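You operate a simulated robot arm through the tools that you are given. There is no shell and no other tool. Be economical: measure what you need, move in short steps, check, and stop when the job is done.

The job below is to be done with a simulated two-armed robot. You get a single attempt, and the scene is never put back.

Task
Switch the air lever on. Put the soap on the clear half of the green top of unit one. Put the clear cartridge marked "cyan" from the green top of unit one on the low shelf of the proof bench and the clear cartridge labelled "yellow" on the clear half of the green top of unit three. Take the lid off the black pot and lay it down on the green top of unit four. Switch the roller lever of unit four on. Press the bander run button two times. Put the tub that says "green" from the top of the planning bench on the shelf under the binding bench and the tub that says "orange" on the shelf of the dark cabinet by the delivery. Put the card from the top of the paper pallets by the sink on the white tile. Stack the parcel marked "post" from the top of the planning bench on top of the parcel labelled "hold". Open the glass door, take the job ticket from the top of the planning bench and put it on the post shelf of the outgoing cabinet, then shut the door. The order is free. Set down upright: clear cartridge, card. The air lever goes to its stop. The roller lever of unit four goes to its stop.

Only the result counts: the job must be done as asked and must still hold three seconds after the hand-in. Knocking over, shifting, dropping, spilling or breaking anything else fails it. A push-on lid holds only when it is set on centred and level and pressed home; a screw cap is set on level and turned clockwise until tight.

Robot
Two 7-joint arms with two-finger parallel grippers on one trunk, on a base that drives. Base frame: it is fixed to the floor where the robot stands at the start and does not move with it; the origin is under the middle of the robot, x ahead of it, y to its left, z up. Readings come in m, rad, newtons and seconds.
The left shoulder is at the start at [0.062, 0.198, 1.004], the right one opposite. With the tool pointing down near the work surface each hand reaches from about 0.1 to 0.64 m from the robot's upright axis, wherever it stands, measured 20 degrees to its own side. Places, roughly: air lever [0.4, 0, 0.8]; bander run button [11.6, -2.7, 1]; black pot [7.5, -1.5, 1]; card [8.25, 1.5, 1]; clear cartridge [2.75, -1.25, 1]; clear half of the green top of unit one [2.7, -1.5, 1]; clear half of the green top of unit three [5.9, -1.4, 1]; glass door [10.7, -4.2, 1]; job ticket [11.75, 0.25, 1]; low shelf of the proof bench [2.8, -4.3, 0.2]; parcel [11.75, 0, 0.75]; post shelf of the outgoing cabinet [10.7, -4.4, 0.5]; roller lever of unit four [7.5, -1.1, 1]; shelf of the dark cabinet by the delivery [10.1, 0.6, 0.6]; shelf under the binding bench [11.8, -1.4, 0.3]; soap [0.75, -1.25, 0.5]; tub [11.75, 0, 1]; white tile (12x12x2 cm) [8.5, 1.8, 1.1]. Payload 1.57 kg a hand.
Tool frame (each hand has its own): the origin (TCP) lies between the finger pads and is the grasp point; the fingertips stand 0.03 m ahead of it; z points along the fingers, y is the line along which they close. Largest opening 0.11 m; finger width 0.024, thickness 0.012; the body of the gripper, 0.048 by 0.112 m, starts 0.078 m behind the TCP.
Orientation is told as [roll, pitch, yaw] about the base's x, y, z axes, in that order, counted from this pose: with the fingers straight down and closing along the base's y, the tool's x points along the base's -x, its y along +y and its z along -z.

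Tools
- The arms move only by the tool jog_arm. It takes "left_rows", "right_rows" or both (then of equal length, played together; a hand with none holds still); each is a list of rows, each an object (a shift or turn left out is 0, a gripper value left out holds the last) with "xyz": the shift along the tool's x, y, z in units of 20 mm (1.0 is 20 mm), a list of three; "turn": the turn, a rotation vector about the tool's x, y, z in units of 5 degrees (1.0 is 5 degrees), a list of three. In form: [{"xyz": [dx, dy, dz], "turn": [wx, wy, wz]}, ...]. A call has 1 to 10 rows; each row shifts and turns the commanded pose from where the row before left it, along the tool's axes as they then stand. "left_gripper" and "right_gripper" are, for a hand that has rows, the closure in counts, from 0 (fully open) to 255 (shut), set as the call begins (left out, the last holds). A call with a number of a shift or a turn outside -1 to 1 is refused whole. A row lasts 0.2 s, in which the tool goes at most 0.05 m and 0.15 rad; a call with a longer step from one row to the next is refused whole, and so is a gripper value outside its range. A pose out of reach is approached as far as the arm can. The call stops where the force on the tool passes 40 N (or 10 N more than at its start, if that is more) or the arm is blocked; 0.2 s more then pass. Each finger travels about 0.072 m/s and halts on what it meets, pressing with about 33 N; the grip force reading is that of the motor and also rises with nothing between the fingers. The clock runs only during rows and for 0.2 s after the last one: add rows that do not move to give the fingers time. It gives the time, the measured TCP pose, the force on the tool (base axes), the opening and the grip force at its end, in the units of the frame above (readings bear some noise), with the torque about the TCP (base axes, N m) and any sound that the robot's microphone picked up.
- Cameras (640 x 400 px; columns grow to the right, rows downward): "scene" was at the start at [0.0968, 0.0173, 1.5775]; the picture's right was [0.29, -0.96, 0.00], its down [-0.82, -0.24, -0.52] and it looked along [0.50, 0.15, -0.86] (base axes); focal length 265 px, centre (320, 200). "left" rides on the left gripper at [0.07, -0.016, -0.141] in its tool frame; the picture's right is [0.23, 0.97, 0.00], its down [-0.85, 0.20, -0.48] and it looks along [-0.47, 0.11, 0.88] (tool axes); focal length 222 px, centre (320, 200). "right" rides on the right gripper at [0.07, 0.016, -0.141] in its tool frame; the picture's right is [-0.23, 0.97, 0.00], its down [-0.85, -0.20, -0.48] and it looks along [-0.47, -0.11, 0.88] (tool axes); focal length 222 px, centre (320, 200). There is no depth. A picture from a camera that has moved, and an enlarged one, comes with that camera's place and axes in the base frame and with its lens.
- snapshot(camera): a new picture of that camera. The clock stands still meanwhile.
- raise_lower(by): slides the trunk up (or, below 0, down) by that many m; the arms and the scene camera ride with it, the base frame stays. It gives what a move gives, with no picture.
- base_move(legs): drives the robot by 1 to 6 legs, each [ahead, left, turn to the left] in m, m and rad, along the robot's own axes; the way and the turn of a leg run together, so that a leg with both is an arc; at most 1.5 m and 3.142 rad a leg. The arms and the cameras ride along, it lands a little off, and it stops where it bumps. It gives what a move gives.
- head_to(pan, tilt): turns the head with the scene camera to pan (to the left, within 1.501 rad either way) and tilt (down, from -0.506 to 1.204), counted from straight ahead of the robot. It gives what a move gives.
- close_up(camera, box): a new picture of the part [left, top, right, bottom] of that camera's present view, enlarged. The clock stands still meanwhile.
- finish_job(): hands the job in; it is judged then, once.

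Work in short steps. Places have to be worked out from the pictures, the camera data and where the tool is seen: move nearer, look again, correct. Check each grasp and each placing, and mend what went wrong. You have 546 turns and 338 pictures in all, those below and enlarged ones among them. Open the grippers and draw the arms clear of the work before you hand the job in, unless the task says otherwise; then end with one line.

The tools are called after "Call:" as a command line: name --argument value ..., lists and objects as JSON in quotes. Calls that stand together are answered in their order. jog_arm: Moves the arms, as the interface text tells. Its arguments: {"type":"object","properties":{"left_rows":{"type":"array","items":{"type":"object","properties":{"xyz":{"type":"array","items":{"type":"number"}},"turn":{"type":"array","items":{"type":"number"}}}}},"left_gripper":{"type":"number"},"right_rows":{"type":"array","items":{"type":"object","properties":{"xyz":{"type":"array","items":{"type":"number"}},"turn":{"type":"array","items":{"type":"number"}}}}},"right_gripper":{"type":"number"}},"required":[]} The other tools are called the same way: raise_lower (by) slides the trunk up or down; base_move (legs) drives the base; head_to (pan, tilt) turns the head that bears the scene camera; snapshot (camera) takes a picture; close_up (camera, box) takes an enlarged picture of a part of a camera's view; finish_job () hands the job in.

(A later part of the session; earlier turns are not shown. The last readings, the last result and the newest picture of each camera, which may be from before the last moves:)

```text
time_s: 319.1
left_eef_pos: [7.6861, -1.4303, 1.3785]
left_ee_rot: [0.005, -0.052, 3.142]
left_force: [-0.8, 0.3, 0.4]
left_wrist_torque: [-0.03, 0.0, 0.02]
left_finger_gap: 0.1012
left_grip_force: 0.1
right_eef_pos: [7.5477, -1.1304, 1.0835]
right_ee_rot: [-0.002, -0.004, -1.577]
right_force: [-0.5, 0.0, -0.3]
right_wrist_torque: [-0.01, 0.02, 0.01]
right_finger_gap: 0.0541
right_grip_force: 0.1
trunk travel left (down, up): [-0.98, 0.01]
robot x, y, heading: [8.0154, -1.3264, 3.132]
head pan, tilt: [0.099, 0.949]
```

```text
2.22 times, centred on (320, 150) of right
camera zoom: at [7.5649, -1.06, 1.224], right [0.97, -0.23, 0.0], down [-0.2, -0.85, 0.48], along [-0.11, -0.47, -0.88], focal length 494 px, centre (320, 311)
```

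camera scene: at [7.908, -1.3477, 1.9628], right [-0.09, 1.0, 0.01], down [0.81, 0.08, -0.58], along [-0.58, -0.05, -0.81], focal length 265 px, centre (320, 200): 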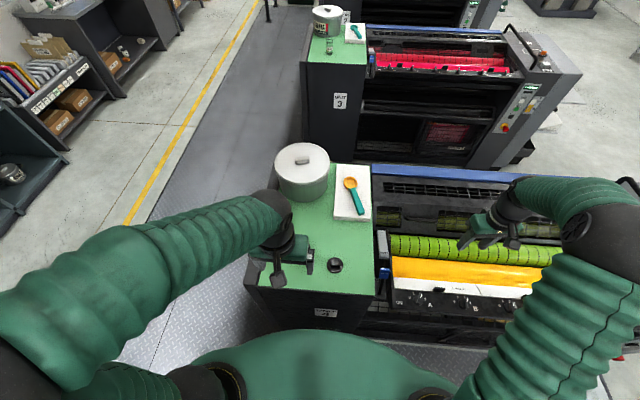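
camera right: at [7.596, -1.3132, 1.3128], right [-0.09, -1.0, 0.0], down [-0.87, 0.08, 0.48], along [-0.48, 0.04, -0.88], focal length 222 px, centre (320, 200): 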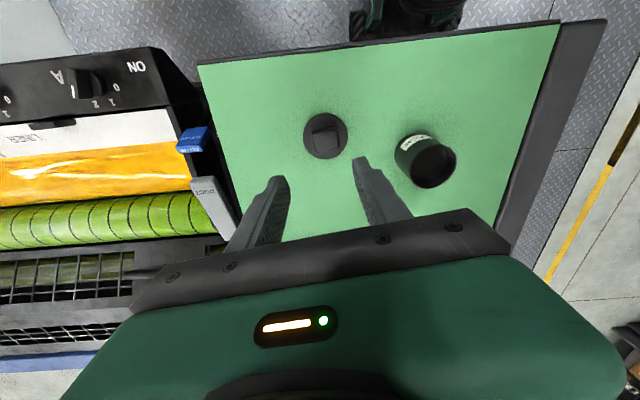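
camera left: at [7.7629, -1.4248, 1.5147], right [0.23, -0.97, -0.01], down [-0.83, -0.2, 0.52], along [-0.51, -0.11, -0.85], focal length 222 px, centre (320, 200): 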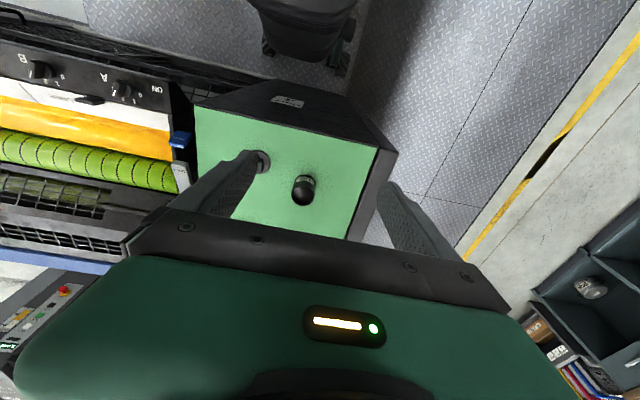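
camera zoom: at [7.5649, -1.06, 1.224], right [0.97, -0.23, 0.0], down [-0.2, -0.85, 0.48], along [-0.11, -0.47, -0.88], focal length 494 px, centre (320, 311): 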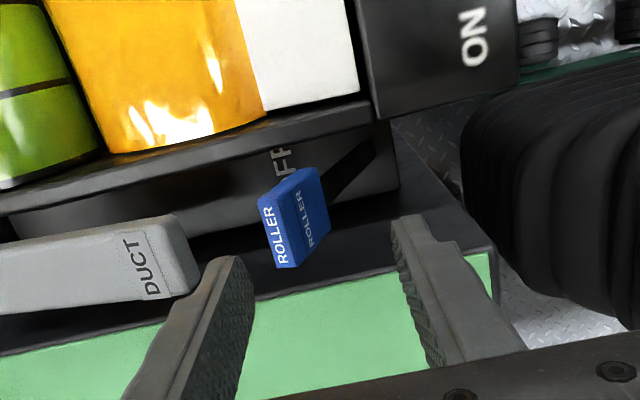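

I shift back 4 mm, so the finger has similar margins to DUCT and the tab, and descend into the gap.

Call:
jog_arm --right_rows '[{"xyz": [0, -0.2, 0.5]}, {"xyz": [0, 0, 0.7]}, {"xyz": [0, 0, 0.6]}, {"xyz": [0, 0, 0.6]}, {"xyz": [0, 0, 0.6]}]'

Call:
close_up --camera "right" --box '[220, 60, 420, 240]'

```text
time_s: 320.3
left_eef_pos: [7.6837, -1.4296, 1.3789]
left_ee_rot: [0.006, -0.051, 3.139]
left_force: [-0.1, 0.1, 0.9]
left_wrist_torque: [-0.02, 0.01, 0.0]
left_finger_gap: 0.1015
left_grip_force: 0.1
right_eef_pos: [7.5429, -1.1317, 1.0227]
right_ee_rot: [-0.001, -0.002, -1.574]
right_force: [0.2, -0.3, 1.1]
right_wrist_torque: [0.0, 0.02, -0.03]
right_finger_gap: 0.0538
right_grip_force: 0.1
trunk travel left (down, up): [-0.98, 0.01]
robot x, y, heading: [8.0161, -1.3224, 3.134]
head pan, tilt: [0.099, 0.949]
```

```text
2.22 times, centred on (320, 150) of right
camera zoom: at [7.5602, -1.0601, 1.1637], right [0.97, -0.23, 0.0], down [-0.2, -0.85, 0.48], along [-0.11, -0.47, -0.88], focal length 494 px, centre (320, 311)
```

zoom: 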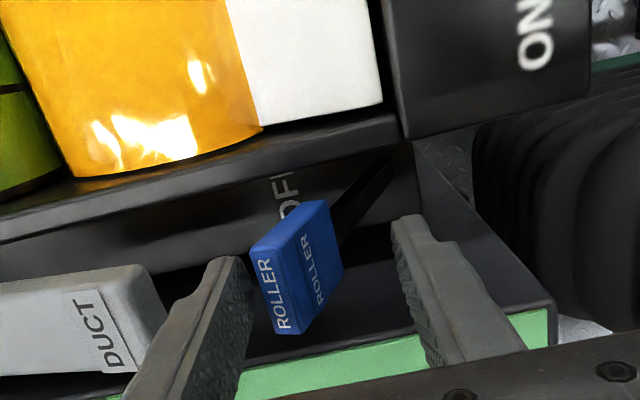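

The rear finger is cleanly behind the tab. I drag it toward +x to swing the lever over.

Call:
jog_arm --right_rows '[{"xyz": [0, 0.8, 0.2]}, {"xyz": [0, 0.8, 0]}, {"xyz": [0, 0.8, -0.2]}, {"xyz": [0, 0.8, -0.1]}, {"xyz": [0, 0.8, 0.1]}, {"xyz": [0, 0.8, 0.2]}]'

Call:
close_up --camera "right" --box '[220, 60, 420, 240]'

```text
time_s: 321.7
left_eef_pos: [7.6852, -1.4328, 1.3792]
left_ee_rot: [0.004, -0.053, 3.14]
left_force: [-0.5, 0.6, -0.2]
left_wrist_torque: [0.01, 0.04, -0.01]
left_finger_gap: 0.1014
left_grip_force: 0.0
right_eef_pos: [7.64, -1.1335, 1.0194]
right_ee_rot: [-0.001, -0.002, -1.574]
right_force: [-0.3, -0.3, -1.4]
right_wrist_torque: [0.0, 0.01, 0.04]
right_finger_gap: 0.0537
right_grip_force: 0.1
trunk travel left (down, up): [-0.98, 0.01]
robot x, y, heading: [8.0142, -1.3268, 3.13]
head pan, tilt: [0.099, 0.949]
```

```text
2.22 times, centred on (320, 150) of right
camera zoom: at [7.6564, -1.0612, 1.1603], right [0.97, -0.23, 0.0], down [-0.2, -0.85, 0.48], along [-0.11, -0.47, -0.88], focal length 494 px, centre (320, 311)
```

zoom: 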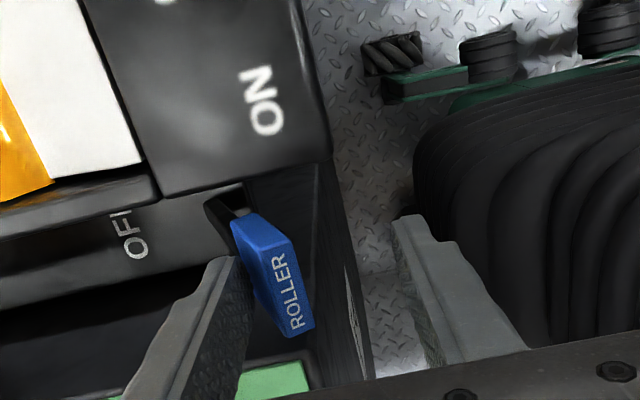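

The lever has swung forward past upright. I keep pushing until it meets its stop.

Call:
jog_arm --right_rows '[{"xyz": [0, 0.7, 0.3]}, {"xyz": [0, 0.7, 0.4]}, {"xyz": [0, 0.6, 0.3]}, {"xyz": [0, 0.6, 0]}]'

Call:
close_up --camera "right" --box '[220, 60, 420, 240]'

```text
time_s: 322.3
left_eef_pos: [7.6822, -1.4334, 1.3774]
left_ee_rot: [0.003, -0.05, 3.139]
left_force: [-0.1, 0.1, 0.0]
left_wrist_torque: [0.02, 0.01, -0.03]
left_finger_gap: 0.1013
left_grip_force: 0.1
right_eef_pos: [7.6454, -1.133, 1.0101]
right_ee_rot: [-0.031, -0.01, -1.574]
right_force: [-16.9, 0.5, 17.0]
right_wrist_torque: [0.31, 1.11, 0.12]
right_finger_gap: 0.0688
right_grip_force: 8.8
trunk travel left (down, up): [-0.98, 0.01]
robot x, y, heading: [8.0129, -1.3254, 3.131]
head pan, tilt: [0.099, 0.949]
stopped in row 2 (right hand): the force on the tool passed its limit at 57 N (the readings are from after the stop); the commanded pose is now the measured one
```

```text
2.22 times, centred on (320, 150) of right
camera zoom: at [7.6664, -1.0617, 1.1499], right [0.97, -0.23, -0.03], down [-0.19, -0.85, 0.49], along [-0.14, -0.47, -0.87], focal length 494 px, centre (320, 311)
```

zoom: 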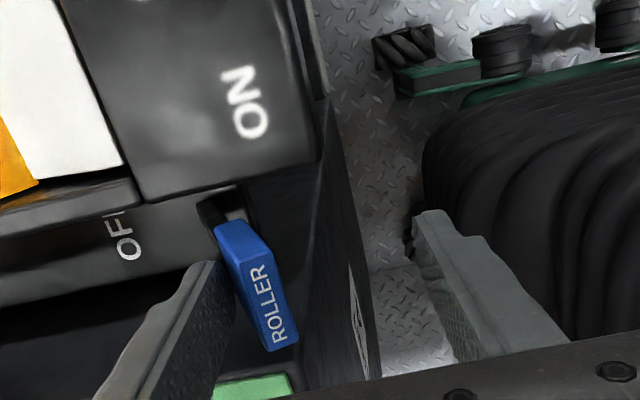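

The push met resistance and the finger gave way a little. To be sure, I open the gripper fully so the finger rests on its end stop, and push again.

Call:
jog_arm --right_rows '[{"xyz": [0, 0, -0.4]}, {}, {}, {}]' --right_gripper 0

Call:
jog_arm --right_rows '[{"xyz": [0, 0.5, 0]}, {"xyz": [0, 0.5, 0]}, {"xyz": [0, 0.5, 0]}, {"xyz": [0, 0.5, 0]}, {"xyz": [0, 0.5, 0]}, {"xyz": [0, 0.5, 0]}]'

Call:
close_up --camera "right" --box '[180, 60, 380, 240]'

```text
time_s: 323.3
left_eef_pos: [7.6865, -1.4313, 1.3798]
left_ee_rot: [0.005, -0.052, 3.139]
left_force: [-0.2, 0.6, 0.3]
left_wrist_torque: [0.04, 0.01, -0.01]
left_finger_gap: 0.1017
left_grip_force: 0.1
right_eef_pos: [7.6525, -1.132, 1.0167]
right_ee_rot: [-0.025, -0.007, -1.574]
right_force: [-0.4, -0.2, 0.4]
right_wrist_torque: [-0.01, 0.04, 0.01]
right_finger_gap: 0.1099
right_grip_force: 0.1
trunk travel left (down, up): [-0.98, 0.01]
robot x, y, heading: [8.0154, -1.3231, 3.131]
head pan, tilt: [0.099, 0.949]
```

```text
time_s: 324.2
left_eef_pos: [7.6859, -1.431, 1.3791]
left_ee_rot: [0.005, -0.053, 3.141]
left_force: [-0.1, -0.5, 1.0]
left_wrist_torque: [-0.01, 0.03, 0.02]
left_finger_gap: 0.1015
left_grip_force: 0.0
right_eef_pos: [7.6703, -1.1333, 1.02]
right_ee_rot: [-0.056, -0.014, -1.579]
right_force: [-17.5, 2.4, 0.0]
right_wrist_torque: [0.03, 0.53, 0.09]
right_finger_gap: 0.1101
right_grip_force: 0.0
trunk travel left (down, up): [-0.98, 0.01]
robot x, y, heading: [8.0169, -1.3239, 3.13]
head pan, tilt: [0.099, 0.949]
stopped in row 4 (right hand): the force on the tool passed its limit at 45 N (the readings are from after the stop); the commanded pose is now the measured one
```

```text
2.22 times, centred on (280, 150) of right
camera zoom: at [7.6951, -1.0605, 1.1576], right [0.97, -0.23, -0.05], down [-0.18, -0.85, 0.5], along [-0.16, -0.48, -0.86], focal length 494 px, centre (409, 311)
```

zoom: 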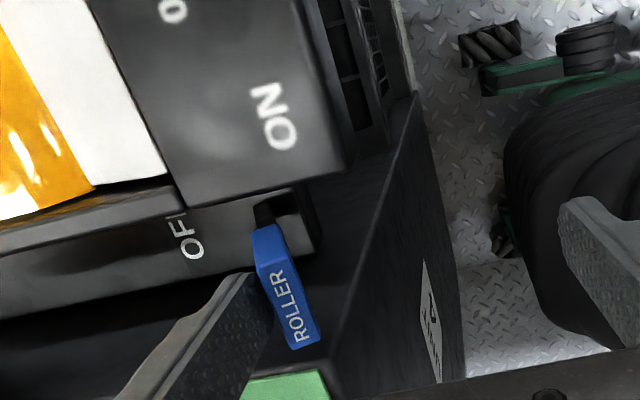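

The tab has not moved (x≈7.622 again) under 45 N, so the lever is at its stop. I back the finger off and lift out.

Call:
jog_arm --right_rows '[{"xyz": [0, -0.6, 0]}, {"xyz": [0, 0, -1]}, {"xyz": [0, 0, -1]}, {"xyz": [0, 0, -1]}, {"xyz": [0, 0, -1]}, {"xyz": [0, 0, -1]}, {"xyz": [0, 0, -1]}, {"xyz": [0, 0, -1]}, {"xyz": [0, 0, -1]}, {"xyz": [0, 0, -1]}]'

Call:
snapshot --camera "right"

Call:
close_up --camera "scene" --box '[320, 225, 440, 325]'

```text
time_s: 326.4
left_eef_pos: [7.6883, -1.4311, 1.38]
left_ee_rot: [0.005, -0.055, 3.144]
left_force: [-0.1, 0.2, 1.0]
left_wrist_torque: [0.02, 0.06, -0.01]
left_finger_gap: 0.1012
left_grip_force: 0.1
right_eef_pos: [7.6733, -1.1288, 1.1988]
right_ee_rot: [-0.049, -0.014, -1.578]
right_force: [0.5, 0.3, 0.1]
right_wrist_torque: [0.03, -0.01, -0.01]
right_finger_gap: 0.1099
right_grip_force: 0.0
trunk travel left (down, up): [-0.98, 0.01]
robot x, y, heading: [8.0145, -1.3263, 3.138]
head pan, tilt: [0.099, 0.949]
```

```text
243 pictures are left
camera right: at [7.6972, -1.0572, 1.3387], right [0.97, -0.23, -0.05], down [-0.18, -0.85, 0.5], along [-0.15, -0.48, -0.87], focal length 222 px, centre (320, 200)
```

right: 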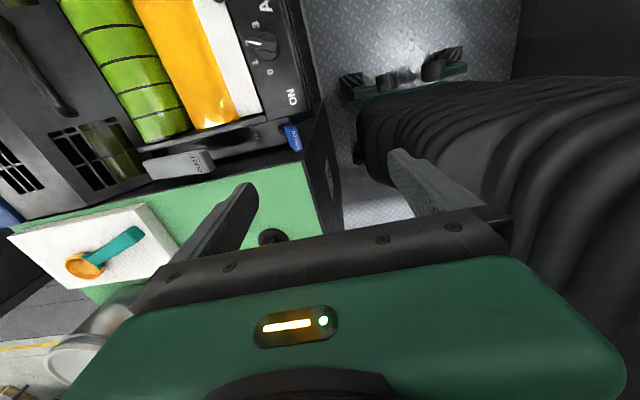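

```text
4.00 times, centred on (380, 275) of scene
camera zoom: at [7.9093, -1.3333, 1.9629], right [-0.09, 1.0, 0.0], down [0.81, 0.07, -0.58], along [-0.58, -0.05, -0.81], focal length 1058 px, centre (80, -100)
```

zoom: 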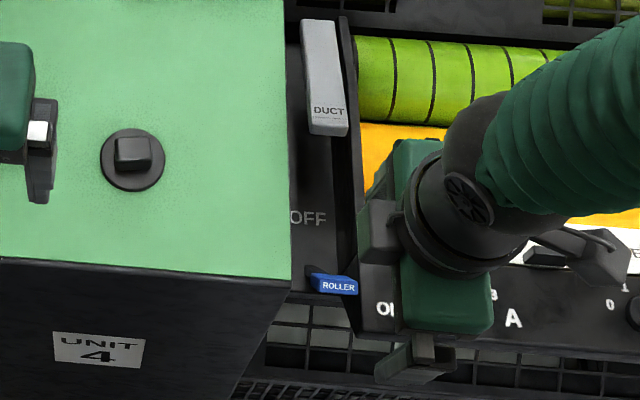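

The lever is at ON and DUCT is untouched. Next is the card by the sink: I turn to face +y and drive through the gap.

Call:
base_move --legs '[[-0.04, 0, 0], [0, 0, -1.57], [0.6, 0, 0]]'

Call:
head_to --pan 0 --tilt 0.5

Call:
snapshot --camera "scene"

```text
time_s: 334.1
left_eef_pos: [7.9681, -0.4013, 1.3804]
left_ee_rot: [0.007, -0.057, 1.557]
left_force: [-0.2, 0.3, -0.4]
left_wrist_torque: [0.0, 0.0, -0.01]
left_finger_gap: 0.1016
left_grip_force: 0.1
right_eef_pos: [8.2703, -0.3896, 1.1992]
right_ee_rot: [-0.053, -0.013, 3.121]
right_force: [0.7, -0.1, 0.2]
right_wrist_torque: [-0.03, 0.02, -0.02]
right_finger_gap: 0.1098
right_grip_force: 0.1
trunk travel left (down, up): [-0.98, 0.01]
robot x, y, heading: [8.0698, -0.7293, 1.547]
head pan, tilt: [0.099, 0.949]
```

```text
time_s: 335.0
left_eef_pos: [7.9679, -0.3992, 1.3807]
left_ee_rot: [0.006, -0.052, 1.558]
left_force: [0.4, -0.1, -0.1]
left_wrist_torque: [0.03, -0.04, 0.0]
left_finger_gap: 0.1011
left_grip_force: 0.1
right_eef_pos: [8.2705, -0.387, 1.1981]
right_ee_rot: [-0.052, -0.013, 3.123]
right_force: [0.6, 0.8, 0.4]
right_wrist_torque: [-0.01, 0.04, 0.05]
right_finger_gap: 0.1104
right_grip_force: 0.1
trunk travel left (down, up): [-0.98, 0.01]
robot x, y, heading: [8.0689, -0.7248, 1.545]
head pan, tilt: [0.0, 0.499]
```

```text
241 pictures are left
camera scene: at [8.0718, -0.6075, 2.0003], right [1.0, -0.02, 0.0], down [-0.01, -0.48, -0.88], along [0.02, 0.88, -0.48], focal length 265 px, centre (320, 200)
```

scene: 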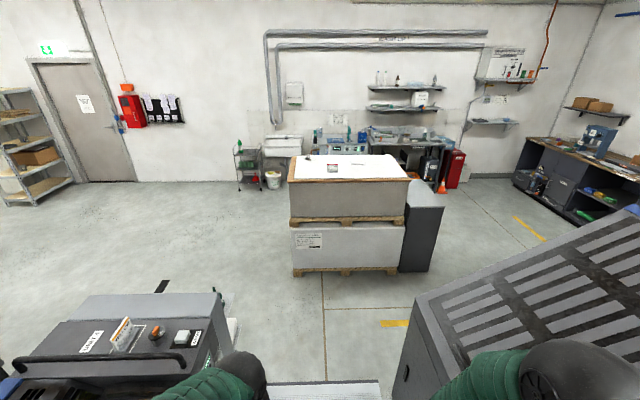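

The paper stack is ahead at about x 8.0–8.8, front at y≈1.4. I drive closer and look.

Call:
base_move --legs '[[1.2, -0.2, 0.02]]'

Call:
head_to --pan 0 --tilt 0.75

Call:
snapshot --camera "scene"

```text
time_s: 341.1
left_eef_pos: [8.1869, 0.7838, 1.3808]
left_ee_rot: [0.002, -0.055, 1.561]
left_force: [0.2, 0.7, 0.0]
left_wrist_torque: [-0.01, -0.03, -0.03]
left_finger_gap: 0.1012
left_grip_force: 0.1
right_eef_pos: [8.4897, 0.7984, 1.2001]
right_ee_rot: [-0.051, -0.014, 3.127]
right_force: [0.3, 0.3, 0.0]
right_wrist_torque: [0.01, -0.01, -0.01]
right_finger_gap: 0.1101
right_grip_force: 0.0
trunk travel left (down, up): [-0.98, 0.01]
robot x, y, heading: [8.2951, 0.4562, 1.554]
head pan, tilt: [0.0, 0.499]
```

```text
time_s: 341.9
left_eef_pos: [8.1876, 0.7862, 1.38]
left_ee_rot: [0.006, -0.057, 1.562]
left_force: [-0.3, 0.1, -0.2]
left_wrist_torque: [0.02, 0.0, -0.02]
left_finger_gap: 0.1017
left_grip_force: 0.1
right_eef_pos: [8.4898, 0.7992, 1.1995]
right_ee_rot: [-0.05, -0.012, 3.128]
right_force: [-0.2, 0.1, -0.3]
right_wrist_torque: [-0.02, -0.02, -0.01]
right_finger_gap: 0.11
right_grip_force: 0.0
trunk travel left (down, up): [-0.98, 0.01]
robot x, y, heading: [8.2912, 0.4563, 1.558]
head pan, tilt: [0.0, 0.75]
```

```text
240 pictures are left
camera scene: at [8.2917, 0.5703, 1.9785], right [1.0, -0.02, 0.0], down [-0.01, -0.68, -0.73], along [0.01, 0.73, -0.68], focal length 265 px, centre (320, 200)
```

scene: 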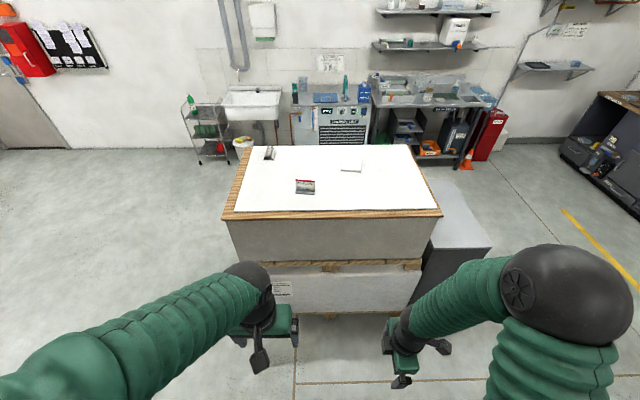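

Call:
close_up --camera "scene" --box '[240, 135, 400, 225]'

```text
4.00 times, centred on (320, 180) of scene
camera zoom: at [8.2917, 0.5703, 1.9785], right [1.0, -0.02, 0.0], down [-0.01, -0.68, -0.73], along [0.01, 0.73, -0.68], focal length 1058 px, centre (320, 280)
```

zoom: 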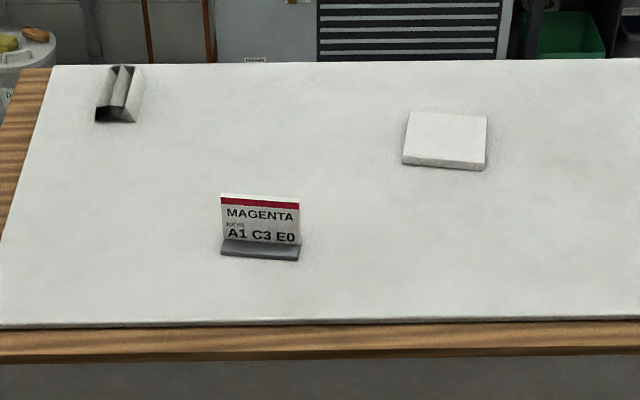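

The card stands in a small foot at about (8.227,1.606); the white tile is at (8.488,1.817), near the back edge. I'll pick the card from the front and place it from behind the stack, where the tile is in reach. I move up to the front.

Call:
base_move --legs '[[0.45, 0.27, 0.01], [0.15, 0, 0]]'

Call:
jog_arm --right_rows '[{}, {}]'

Call:
snapshot --camera "right"

Call:
snapshot --camera "scene"

```text
time_s: 345.9
left_eef_pos: [7.9251, 1.3837, 1.3827]
left_ee_rot: [0.005, -0.062, 1.572]
left_force: [0.7, -1.0, -0.3]
left_wrist_torque: [0.07, 0.02, -0.02]
left_finger_gap: 0.1013
left_grip_force: 0.1
right_eef_pos: [8.2273, 1.399, 1.2003]
right_ee_rot: [-0.056, -0.014, 3.136]
right_force: [-0.1, -0.4, 0.0]
right_wrist_torque: [0.06, 0.01, -0.03]
right_finger_gap: 0.1101
right_grip_force: 0.1
trunk travel left (down, up): [-0.98, 0.01]
robot x, y, heading: [8.0313, 1.0639, 1.558]
head pan, tilt: [0.0, 0.75]
```

```text
time_s: 346.5
left_eef_pos: [7.9217, 1.3858, 1.3807]
left_ee_rot: [0.003, -0.058, 1.571]
left_force: [-0.4, -0.7, 1.2]
left_wrist_torque: [0.02, 0.01, 0.03]
left_finger_gap: 0.1016
left_grip_force: 0.0
right_eef_pos: [8.2231, 1.4017, 1.2003]
right_ee_rot: [-0.055, -0.012, 3.136]
right_force: [0.3, -0.4, 0.2]
right_wrist_torque: [0.01, 0.0, 0.01]
right_finger_gap: 0.1099
right_grip_force: 0.1
trunk travel left (down, up): [-0.98, 0.01]
robot x, y, heading: [8.0273, 1.0662, 1.562]
head pan, tilt: [0.0, 0.75]
```

```text
238 pictures are left
camera right: at [8.2949, 1.3793, 1.3404], right [-0.23, -0.97, -0.05], down [-0.85, 0.18, 0.5], along [-0.47, 0.16, -0.87], focal length 222 px, centre (320, 200)
```

right: 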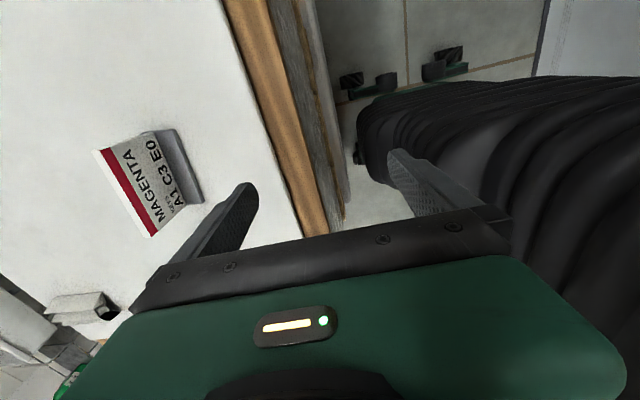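

```text
237 pictures are left
camera scene: at [8.0272, 1.1716, 1.9787], right [1.0, -0.01, 0.0], down [0.0, -0.68, -0.73], along [0.01, 0.73, -0.68], focal length 265 px, centre (320, 200)
```

scene: 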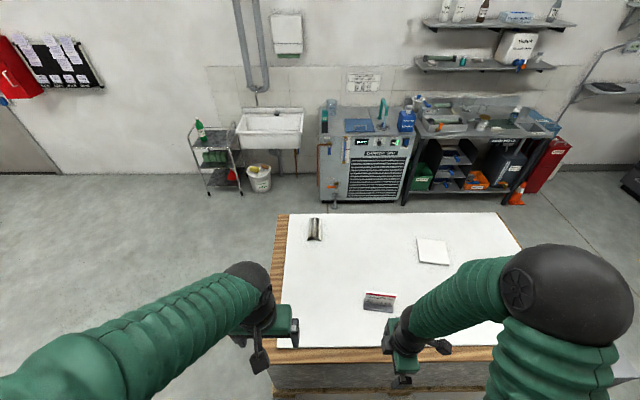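

I zoom in on the card to judge its orientation and thickness.

Call:
close_up --camera "scene" --box '[350, 275, 410, 325]'

Call:
close_up --camera "right" --box '[70, 100, 230, 260]'

```text
8.00 times, centred on (380, 300) of scene
camera zoom: at [8.0272, 1.1716, 1.9787], right [1.0, -0.01, 0.0], down [0.0, -0.68, -0.73], along [0.01, 0.73, -0.68], focal length 2117 px, centre (-160, -600)
```

zoom: 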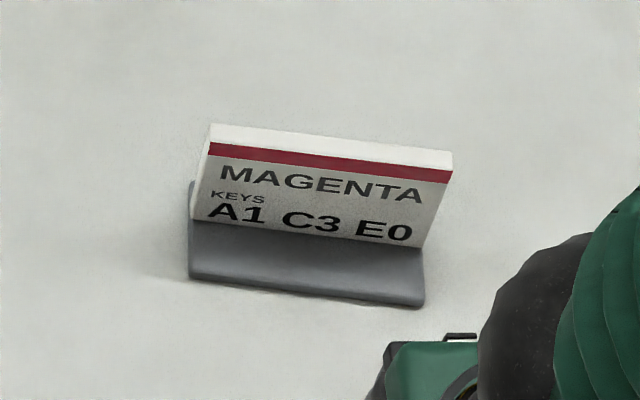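

```text
2.50 times, centred on (150, 180) of right
camera zoom: at [8.2949, 1.3793, 1.3404], right [-0.23, -0.97, -0.05], down [-0.85, 0.18, 0.5], along [-0.47, 0.16, -0.87], focal length 555 px, centre (745, 250)
```

zoom: 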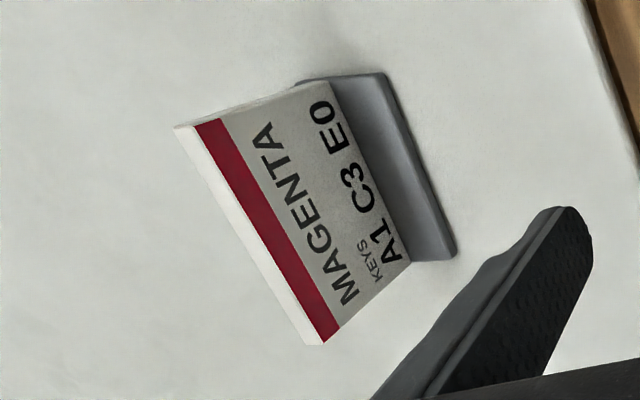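

The card is a block about 10 mm thick at (8.24,1.60), top at z≈1.155, turned about -7.5°. I square and yaw the gripper to match it and move over it.

Call:
jog_arm --right_rows '[{"xyz": [0, -0.8, -0.6], "turn": [-0.3, 0, 0.4]}, {"xyz": [0, -1, -0.4], "turn": [-0.3, 0, 0.5]}, {"xyz": [0, -1, 0], "turn": [0, 0, 0.5]}, {"xyz": [0, -1, 0]}, {"xyz": [0, -1, 0]}, {"xyz": [0, -1, 0]}, {"xyz": [0, -1, 0]}, {"xyz": [0, -1, 0]}, {"xyz": [0, -1, 0]}, {"xyz": [0, -1, 0]}]'

Call:
jog_arm --right_rows '[{}, {}]'

Call:
snapshot --camera "right"

```text
time_s: 348.7
left_eef_pos: [7.9229, 1.391, 1.3797]
left_ee_rot: [0.005, -0.053, 1.571]
left_force: [0.1, 0.6, -0.1]
left_wrist_torque: [-0.02, 0.0, -0.01]
left_finger_gap: 0.1017
left_grip_force: 0.0
right_eef_pos: [8.2484, 1.6005, 1.2204]
right_ee_rot: [0.006, -0.014, 3.014]
right_force: [0.4, 0.4, 0.0]
right_wrist_torque: [0.03, 0.01, -0.02]
right_finger_gap: 0.1099
right_grip_force: 0.1
trunk travel left (down, up): [-0.98, 0.01]
robot x, y, heading: [8.0267, 1.0642, 1.562]
head pan, tilt: [0.0, 0.75]
```

```text
time_s: 349.3
left_eef_pos: [7.9239, 1.391, 1.3801]
left_ee_rot: [0.006, -0.052, 1.57]
left_force: [-0.5, -0.2, 0.1]
left_wrist_torque: [0.0, 0.0, 0.01]
left_finger_gap: 0.1013
left_grip_force: 0.0
right_eef_pos: [8.2475, 1.6, 1.2203]
right_ee_rot: [0.005, -0.014, 3.013]
right_force: [0.5, -0.4, -0.8]
right_wrist_torque: [0.01, 0.0, -0.02]
right_finger_gap: 0.11
right_grip_force: 0.0
trunk travel left (down, up): [-0.98, 0.01]
robot x, y, heading: [8.0319, 1.0646, 1.567]
head pan, tilt: [0.0, 0.75]
```

```text
234 pictures are left
camera right: at [8.3165, 1.5766, 1.3607], right [-0.35, -0.94, 0.01], down [-0.82, 0.31, 0.49], along [-0.46, 0.16, -0.87], focal length 222 px, centre (320, 200)
```

right: 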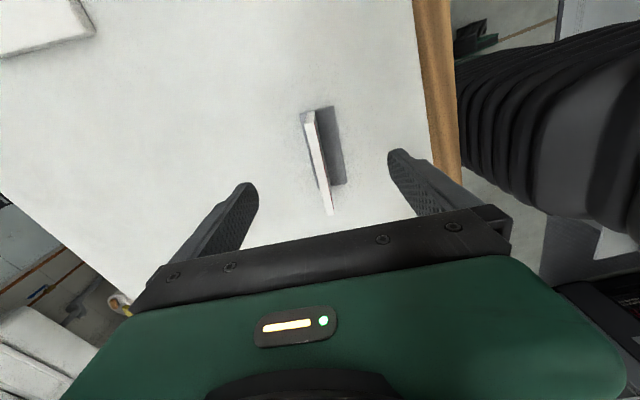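

Aligned over the card. I descend to TCP z≈1.134 and close.

Call:
jog_arm --right_rows '[{"xyz": [0, 0, 1]}, {"xyz": [0, 0, 1]}, {"xyz": [0, 0, 1]}, {"xyz": [0, 0, 0.8]}, {"xyz": [0, 0, 0.5]}]'

Call:
snapshot --camera "right"

```text
time_s: 350.5
left_eef_pos: [7.9248, 1.3909, 1.3798]
left_ee_rot: [0.005, -0.054, 1.568]
left_force: [0.6, -0.5, -0.5]
left_wrist_torque: [0.0, -0.01, 0.03]
left_finger_gap: 0.1015
left_grip_force: 0.0
right_eef_pos: [8.2453, 1.5986, 1.1336]
right_ee_rot: [0.004, -0.014, 3.013]
right_force: [0.6, -0.3, 0.1]
right_wrist_torque: [0.01, -0.05, 0.0]
right_finger_gap: 0.11
right_grip_force: 0.0
trunk travel left (down, up): [-0.98, 0.01]
robot x, y, heading: [8.0298, 1.0651, 1.559]
head pan, tilt: [0.0, 0.75]
```

```text
233 pictures are left
camera right: at [8.3153, 1.5758, 1.2737], right [-0.35, -0.94, 0.01], down [-0.82, 0.31, 0.49], along [-0.46, 0.17, -0.87], focal length 222 px, centre (320, 200)
```

right: 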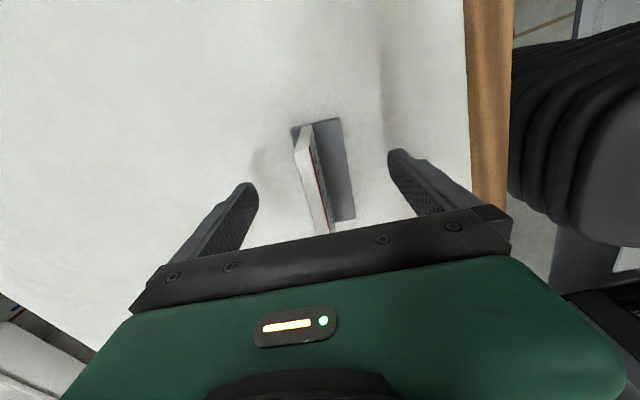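

The card is between the fingers. I close and lift.

Call:
jog_arm --right_rows '[{}, {}, {}, {}, {}]' --right_gripper 255

Call:
jog_arm --right_rows '[{"xyz": [0, 0, -0.5]}, {"xyz": [0, 0, -1]}, {"xyz": [0, 0, -1]}, {"xyz": [0, 0, -1]}, {"xyz": [0, 0, -1]}]'

Call:
snapshot --camera "right"

```text
time_s: 351.7
left_eef_pos: [7.9246, 1.3901, 1.3804]
left_ee_rot: [0.004, -0.054, 1.571]
left_force: [0.2, 0.2, -0.5]
left_wrist_torque: [-0.02, 0.0, -0.01]
left_finger_gap: 0.1012
left_grip_force: 0.0
right_eef_pos: [8.2453, 1.5994, 1.1337]
right_ee_rot: [0.004, -0.013, 3.014]
right_force: [-0.1, 0.7, -0.3]
right_wrist_torque: [0.01, 0.0, 0.0]
right_finger_gap: 0.0085
right_grip_force: 27.3
trunk travel left (down, up): [-0.98, 0.01]
robot x, y, heading: [8.0267, 1.0672, 1.564]
head pan, tilt: [0.0, 0.75]
```

```text
time_s: 352.9
left_eef_pos: [7.9242, 1.3901, 1.38]
left_ee_rot: [0.006, -0.054, 1.571]
left_force: [0.0, -0.8, -0.9]
left_wrist_torque: [-0.01, -0.01, 0.0]
left_finger_gap: 0.1014
left_grip_force: 0.0
right_eef_pos: [8.2454, 1.5998, 1.2237]
right_ee_rot: [0.005, -0.014, 3.014]
right_force: [-0.2, -1.1, -1.5]
right_wrist_torque: [0.01, -0.03, 0.02]
right_finger_gap: 0.0083
right_grip_force: 27.4
trunk travel left (down, up): [-0.98, 0.01]
robot x, y, heading: [8.0337, 1.0622, 1.563]
head pan, tilt: [0.0, 0.75]
```

```text
232 pictures are left
camera right: at [8.3149, 1.5756, 1.3645], right [-0.35, -0.94, 0.01], down [-0.82, 0.31, 0.49], along [-0.46, 0.17, -0.87], focal length 222 px, centre (320, 200)
```

right: 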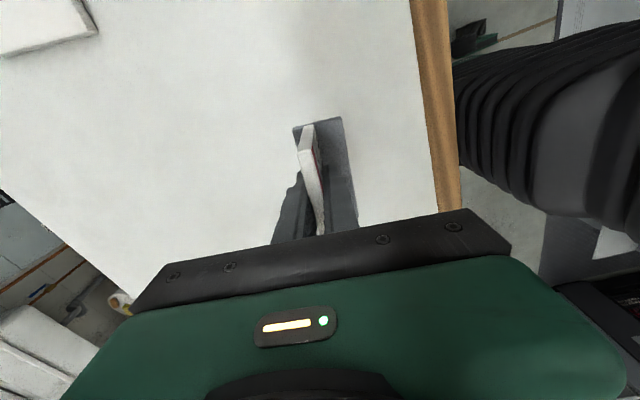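

The card is held together with its foot. I drive around the left of the stack to its back side.

Call:
base_move --legs '[[-0.25, 0, 0], [0, 0.85, 0], [1.0, 0, 0], [0.75, 0, 0], [0, 0, -1.57]]'

Call:
head_to --pan 0 --tilt 0.6

Call:
snapshot --camera "scene"

```text
time_s: 371.0
left_eef_pos: [7.4935, 2.6975, 1.3809]
left_ee_rot: [0.003, -0.054, 0.057]
left_force: [-0.3, -0.6, -0.5]
left_wrist_torque: [0.02, 0.01, 0.02]
left_finger_gap: 0.1014
left_grip_force: 0.0
right_eef_pos: [7.7207, 2.3881, 1.2233]
right_ee_rot: [0.004, -0.015, 1.502]
right_force: [0.8, 0.4, -1.1]
right_wrist_torque: [-0.03, -0.01, 0.0]
right_finger_gap: 0.0084
right_grip_force: 27.4
trunk travel left (down, up): [-0.98, 0.01]
robot x, y, heading: [7.1724, 2.5721, 0.053]
head pan, tilt: [0.0, 0.75]
```

```text
time_s: 371.7
left_eef_pos: [7.4921, 2.6973, 1.3811]
left_ee_rot: [0.005, -0.057, 0.058]
left_force: [0.5, 0.3, -0.3]
left_wrist_torque: [-0.01, 0.01, -0.01]
left_finger_gap: 0.1013
left_grip_force: 0.1
right_eef_pos: [7.7193, 2.3876, 1.2242]
right_ee_rot: [0.004, -0.014, 1.5]
right_force: [0.3, -0.1, -0.8]
right_wrist_torque: [0.02, 0.02, 0.01]
right_finger_gap: 0.0083
right_grip_force: 26.7
trunk travel left (down, up): [-0.98, 0.01]
robot x, y, heading: [7.1732, 2.5729, 0.047]
head pan, tilt: [0.0, 0.6]
```

```text
231 pictures are left
camera scene: at [7.2937, 2.5745, 1.9911], right [0.05, -1.0, 0.0], down [-0.57, -0.03, -0.82], along [0.82, 0.04, -0.57], focal length 265 px, centre (320, 200)
```

scene: 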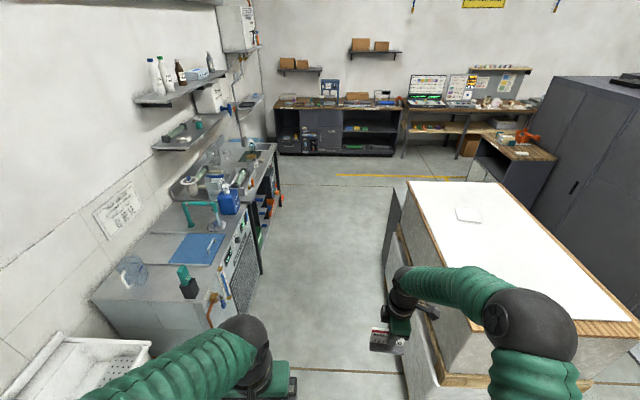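

The corridor behind the stack is clear (y 2.05–3.25). I drive along it, then turn to face the tile.

Call:
base_move --legs '[[1.48, -0.02, -0.05], [0, 0, -1.57]]'

Call:
head_to --pan -0.2 --tilt 0.9

Call:
snapshot --camera "scene"

```text
time_s: 382.9
left_eef_pos: [8.7581, 2.2497, 1.3797]
left_ee_rot: [0.005, -0.055, -1.572]
left_force: [0.5, 0.4, -0.3]
left_wrist_torque: [-0.01, 0.02, -0.01]
left_finger_gap: 0.1014
left_grip_force: 0.0
right_eef_pos: [8.4358, 2.0418, 1.2238]
right_ee_rot: [0.003, -0.014, -0.128]
right_force: [-0.2, 0.9, -1.0]
right_wrist_torque: [0.03, -0.02, 0.0]
right_finger_gap: 0.0086
right_grip_force: 27.3
trunk travel left (down, up): [-0.98, 0.01]
robot x, y, heading: [8.6528, 2.5748, -1.58]
head pan, tilt: [0.0, 0.6]
```

```text
time_s: 383.7
left_eef_pos: [8.7574, 2.2507, 1.3793]
left_ee_rot: [0.005, -0.055, -1.573]
left_force: [-0.7, -0.7, 0.0]
left_wrist_torque: [-0.03, 0.0, -0.03]
left_finger_gap: 0.1012
left_grip_force: 0.1
right_eef_pos: [8.4356, 2.042, 1.2241]
right_ee_rot: [0.002, -0.014, -0.129]
right_force: [0.2, -0.2, 0.0]
right_wrist_torque: [0.03, -0.02, -0.01]
right_finger_gap: 0.0082
right_grip_force: 27.0
trunk travel left (down, up): [-0.98, 0.01]
robot x, y, heading: [8.6535, 2.5798, -1.583]
head pan, tilt: [-0.201, 0.901]
```

```text
230 pictures are left
camera scene: at [8.6334, 2.4642, 1.9664], right [-0.98, 0.21, 0.0], down [0.16, 0.77, -0.62], along [-0.13, -0.61, -0.78], focal length 265 px, centre (320, 200)
```

scene: 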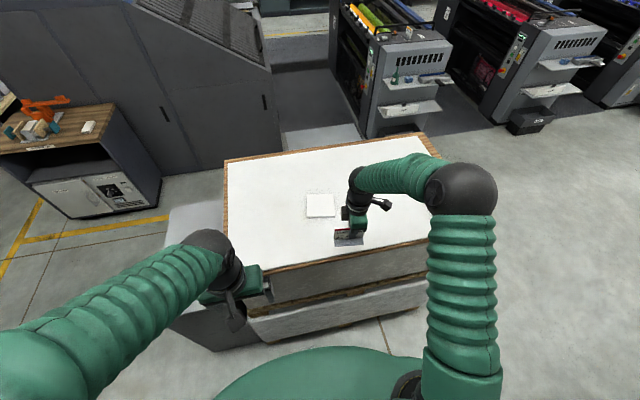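

The tile centre is at (8.495,1.818). I move the robot nearer, and the arm will do the rest.

Call:
base_move --legs '[[0.14, 0.06, 0.012]]'

Call:
jog_arm --right_rows '[{"turn": [0, 0, -0.5]}, {"turn": [0, 0, -0.5]}, {"turn": [0, 0, -0.4]}]'

Call:
snapshot --camera "right"

```text
time_s: 385.1
left_eef_pos: [8.8065, 2.1173, 1.3836]
left_ee_rot: [0.014, -0.061, -1.56]
left_force: [-0.2, 0.8, -0.3]
left_wrist_torque: [-0.01, -0.02, 0.03]
left_finger_gap: 0.1017
left_grip_force: 0.0
right_eef_pos: [8.4891, 1.903, 1.2246]
right_ee_rot: [-0.003, -0.024, -0.117]
right_force: [-0.1, -0.4, -0.9]
right_wrist_torque: [0.01, -0.03, 0.04]
right_finger_gap: 0.0083
right_grip_force: 27.4
trunk travel left (down, up): [-0.98, 0.01]
robot x, y, heading: [8.7104, 2.4345, -1.568]
head pan, tilt: [-0.201, 0.901]
```

```text
time_s: 385.9
left_eef_pos: [8.8158, 2.1132, 1.3806]
left_ee_rot: [0.007, -0.059, -1.561]
left_force: [-0.7, 0.1, 0.1]
left_wrist_torque: [-0.01, -0.02, -0.03]
left_finger_gap: 0.1016
left_grip_force: 0.0
right_eef_pos: [8.4971, 1.8992, 1.2253]
right_ee_rot: [-0.002, -0.016, 0.007]
right_force: [0.2, 0.0, -1.6]
right_wrist_torque: [0.04, -0.04, 0.03]
right_finger_gap: 0.0083
right_grip_force: 27.0
trunk travel left (down, up): [-0.98, 0.01]
robot x, y, heading: [8.7074, 2.4348, -1.571]
head pan, tilt: [-0.201, 0.901]
```

```text
229 pictures are left
camera right: at [8.4248, 1.9164, 1.3654], right [0.22, 0.98, 0.0], down [0.85, -0.19, 0.49], along [0.48, -0.11, -0.87], focal length 222 px, centre (320, 200)
```

right: 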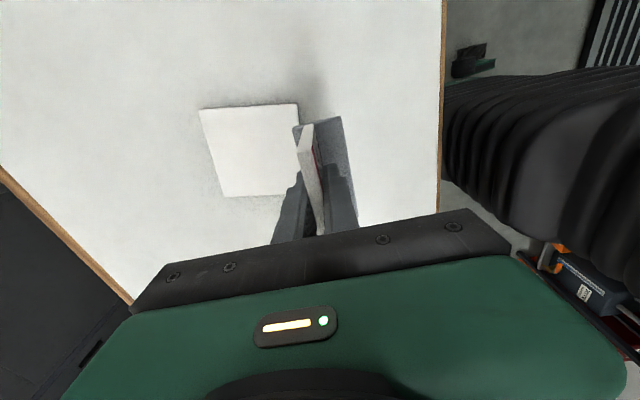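

The tile is turned about -11°, so I turn the card to match, then move it so that its foot centre is over the tile centre.

Call:
jog_arm --right_rows '[{"turn": [0, 0, 1]}, {"turn": [0, 0, 1]}, {"xyz": [0, -1, 0]}, {"xyz": [0, -1, 0]}, {"xyz": [-0.1, -1, 0]}, {"xyz": [-0.1, -1, 0]}, {"xyz": [0, -0.43, 0]}, {}, {}]'

Call:
snapshot --camera "right"

```text
time_s: 387.9
left_eef_pos: [8.8165, 2.1111, 1.3813]
left_ee_rot: [0.006, -0.058, -1.559]
left_force: [-0.9, -0.2, 0.4]
left_wrist_torque: [-0.03, -0.02, 0.01]
left_finger_gap: 0.1014
left_grip_force: 0.1
right_eef_pos: [8.4891, 1.8096, 1.2244]
right_ee_rot: [0.0, -0.016, -0.169]
right_force: [0.0, 0.2, -0.6]
right_wrist_torque: [0.05, -0.04, 0.03]
right_finger_gap: 0.0084
right_grip_force: 27.3
trunk travel left (down, up): [-0.98, 0.01]
robot x, y, heading: [8.7097, 2.4355, -1.562]
head pan, tilt: [-0.201, 0.901]
```

```text
228 pictures are left
camera right: at [8.4198, 1.8378, 1.3646], right [0.39, 0.92, 0.01], down [0.8, -0.34, 0.49], along [0.45, -0.19, -0.87], focal length 222 px, centre (320, 200)
```

right: 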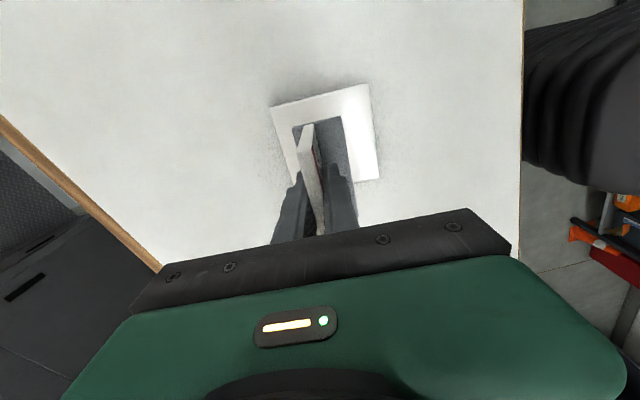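

A final 7 mm correction, then I lower to the tile.

Call:
jog_arm --right_rows '[{"xyz": [0.36, 0.2, 0]}, {"xyz": [0, 0, 0.8]}, {"xyz": [0, 0, 0.8]}, {"xyz": [0, 0, 0.6]}, {}]'

Call:
snapshot --camera "right"

```text
time_s: 389.1
left_eef_pos: [8.8199, 2.1117, 1.3798]
left_ee_rot: [0.007, -0.058, -1.561]
left_force: [-0.3, -0.2, 0.1]
left_wrist_torque: [0.0, -0.03, 0.03]
left_finger_gap: 0.1015
left_grip_force: 0.0
right_eef_pos: [8.4845, 1.8172, 1.1794]
right_ee_rot: [0.001, -0.013, -0.17]
right_force: [0.1, -0.8, -1.1]
right_wrist_torque: [0.02, -0.03, 0.0]
right_finger_gap: 0.0083
right_grip_force: 27.6
trunk travel left (down, up): [-0.98, 0.01]
robot x, y, heading: [8.7094, 2.4344, -1.566]
head pan, tilt: [-0.201, 0.901]
```

```text
227 pictures are left
camera right: at [8.4165, 1.8447, 1.32], right [0.39, 0.92, 0.01], down [0.8, -0.34, 0.49], along [0.45, -0.19, -0.87], focal length 222 px, centre (320, 200)
```

right: 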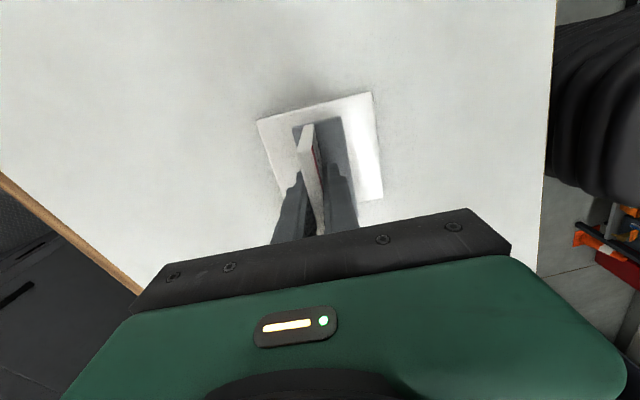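

It is well centred. I go down in small steps to contact.

Call:
jog_arm --right_rows '[{"xyz": [0, 0, 0.5]}, {"xyz": [0, 0, 0.3]}]'

Call:
jog_arm --right_rows '[{"xyz": [0, 0, 0.2]}, {"xyz": [0, 0, 0.2]}]'

```text
time_s: 389.7
left_eef_pos: [8.8204, 2.1112, 1.3807]
left_ee_rot: [0.006, -0.057, -1.56]
left_force: [0.2, 1.0, 0.8]
left_wrist_torque: [0.0, 0.04, -0.02]
left_finger_gap: 0.1014
left_grip_force: 0.0
right_eef_pos: [8.4841, 1.815, 1.1631]
right_ee_rot: [0.002, -0.014, -0.167]
right_force: [0.8, -0.1, 0.1]
right_wrist_torque: [0.02, 0.01, -0.02]
right_finger_gap: 0.0085
right_grip_force: 27.2
trunk travel left (down, up): [-0.98, 0.01]
robot x, y, heading: [8.7124, 2.4315, -1.565]
head pan, tilt: [-0.201, 0.901]
```

```text
time_s: 390.3
left_eef_pos: [8.8201, 2.1106, 1.3798]
left_ee_rot: [0.006, -0.057, -1.56]
left_force: [-0.2, 0.5, -0.4]
left_wrist_torque: [-0.03, -0.02, 0.0]
left_finger_gap: 0.1015
left_grip_force: 0.1
right_eef_pos: [8.4848, 1.8151, 1.1551]
right_ee_rot: [0.002, -0.016, -0.169]
right_force: [-0.2, 0.2, -0.9]
right_wrist_torque: [-0.01, 0.03, 0.01]
right_finger_gap: 0.0085
right_grip_force: 27.7
trunk travel left (down, up): [-0.98, 0.01]
robot x, y, heading: [8.7121, 2.4362, -1.564]
head pan, tilt: [-0.201, 0.901]
```

Call:
jog_arm --right_rows '[{"xyz": [0, 0, 0.2]}, {"xyz": [0, 0, 0.15]}]'

Call:
snapshot --camera "right"

```text
time_s: 390.9
left_eef_pos: [8.8207, 2.1113, 1.3804]
left_ee_rot: [0.006, -0.057, -1.559]
left_force: [0.6, -0.7, 0.2]
left_wrist_torque: [0.0, -0.03, 0.0]
left_finger_gap: 0.1018
left_grip_force: 0.0
right_eef_pos: [8.484, 1.815, 1.1507]
right_ee_rot: [0.001, -0.016, -0.17]
right_force: [-0.1, 1.0, 0.4]
right_wrist_torque: [0.0, -0.06, 0.03]
right_finger_gap: 0.0084
right_grip_force: 26.7
trunk travel left (down, up): [-0.98, 0.01]
robot x, y, heading: [8.7126, 2.4343, -1.57]
head pan, tilt: [-0.201, 0.901]
```

```text
226 pictures are left
camera right: at [8.4163, 1.8434, 1.29], right [0.39, 0.92, 0.0], down [0.8, -0.34, 0.49], along [0.45, -0.19, -0.87], focal length 222 px, centre (320, 200)
```

right: 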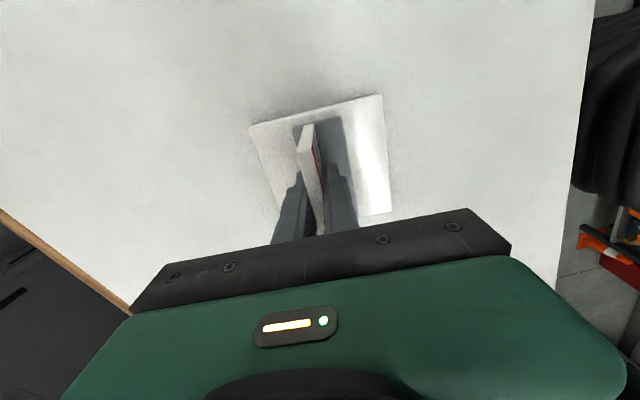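

Call:
jog_arm --right_rows '[{"xyz": [0, 0, 0.15]}, {"xyz": [0, 0, 0.15]}]'

Call:
jog_arm --right_rows '[{"xyz": [0, 0, 0.1]}, {"xyz": [0, 0, 0.1]}]'

```text
time_s: 391.5
left_eef_pos: [8.8211, 2.1146, 1.3833]
left_ee_rot: [0.002, -0.058, -1.561]
left_force: [-0.3, -0.3, 0.6]
left_wrist_torque: [0.03, -0.02, 0.03]
left_finger_gap: 0.1013
left_grip_force: 0.0
right_eef_pos: [8.4843, 1.8154, 1.1479]
right_ee_rot: [-0.005, -0.013, -0.169]
right_force: [-4.1, -2.7, 26.4]
right_wrist_torque: [0.26, -0.04, 0.02]
right_finger_gap: 0.0079
right_grip_force: 27.9
trunk travel left (down, up): [-0.98, 0.01]
robot x, y, heading: [8.713, 2.4366, -1.57]
head pan, tilt: [-0.201, 0.901]
```

```text
time_s: 392.1
left_eef_pos: [8.8214, 2.1141, 1.3811]
left_ee_rot: [0.003, -0.058, -1.559]
left_force: [-0.4, -0.2, -0.5]
left_wrist_torque: [-0.01, 0.02, -0.01]
left_finger_gap: 0.1012
left_grip_force: 0.1
right_eef_pos: [8.4852, 1.8173, 1.143]
right_ee_rot: [-0.001, -0.015, -0.17]
right_force: [-3.6, -4.2, 27.2]
right_wrist_torque: [0.03, -0.01, 0.01]
right_finger_gap: 0.0089
right_grip_force: 27.4
trunk travel left (down, up): [-0.98, 0.01]
robot x, y, heading: [8.711, 2.4351, -1.566]
head pan, tilt: [-0.201, 0.901]
```

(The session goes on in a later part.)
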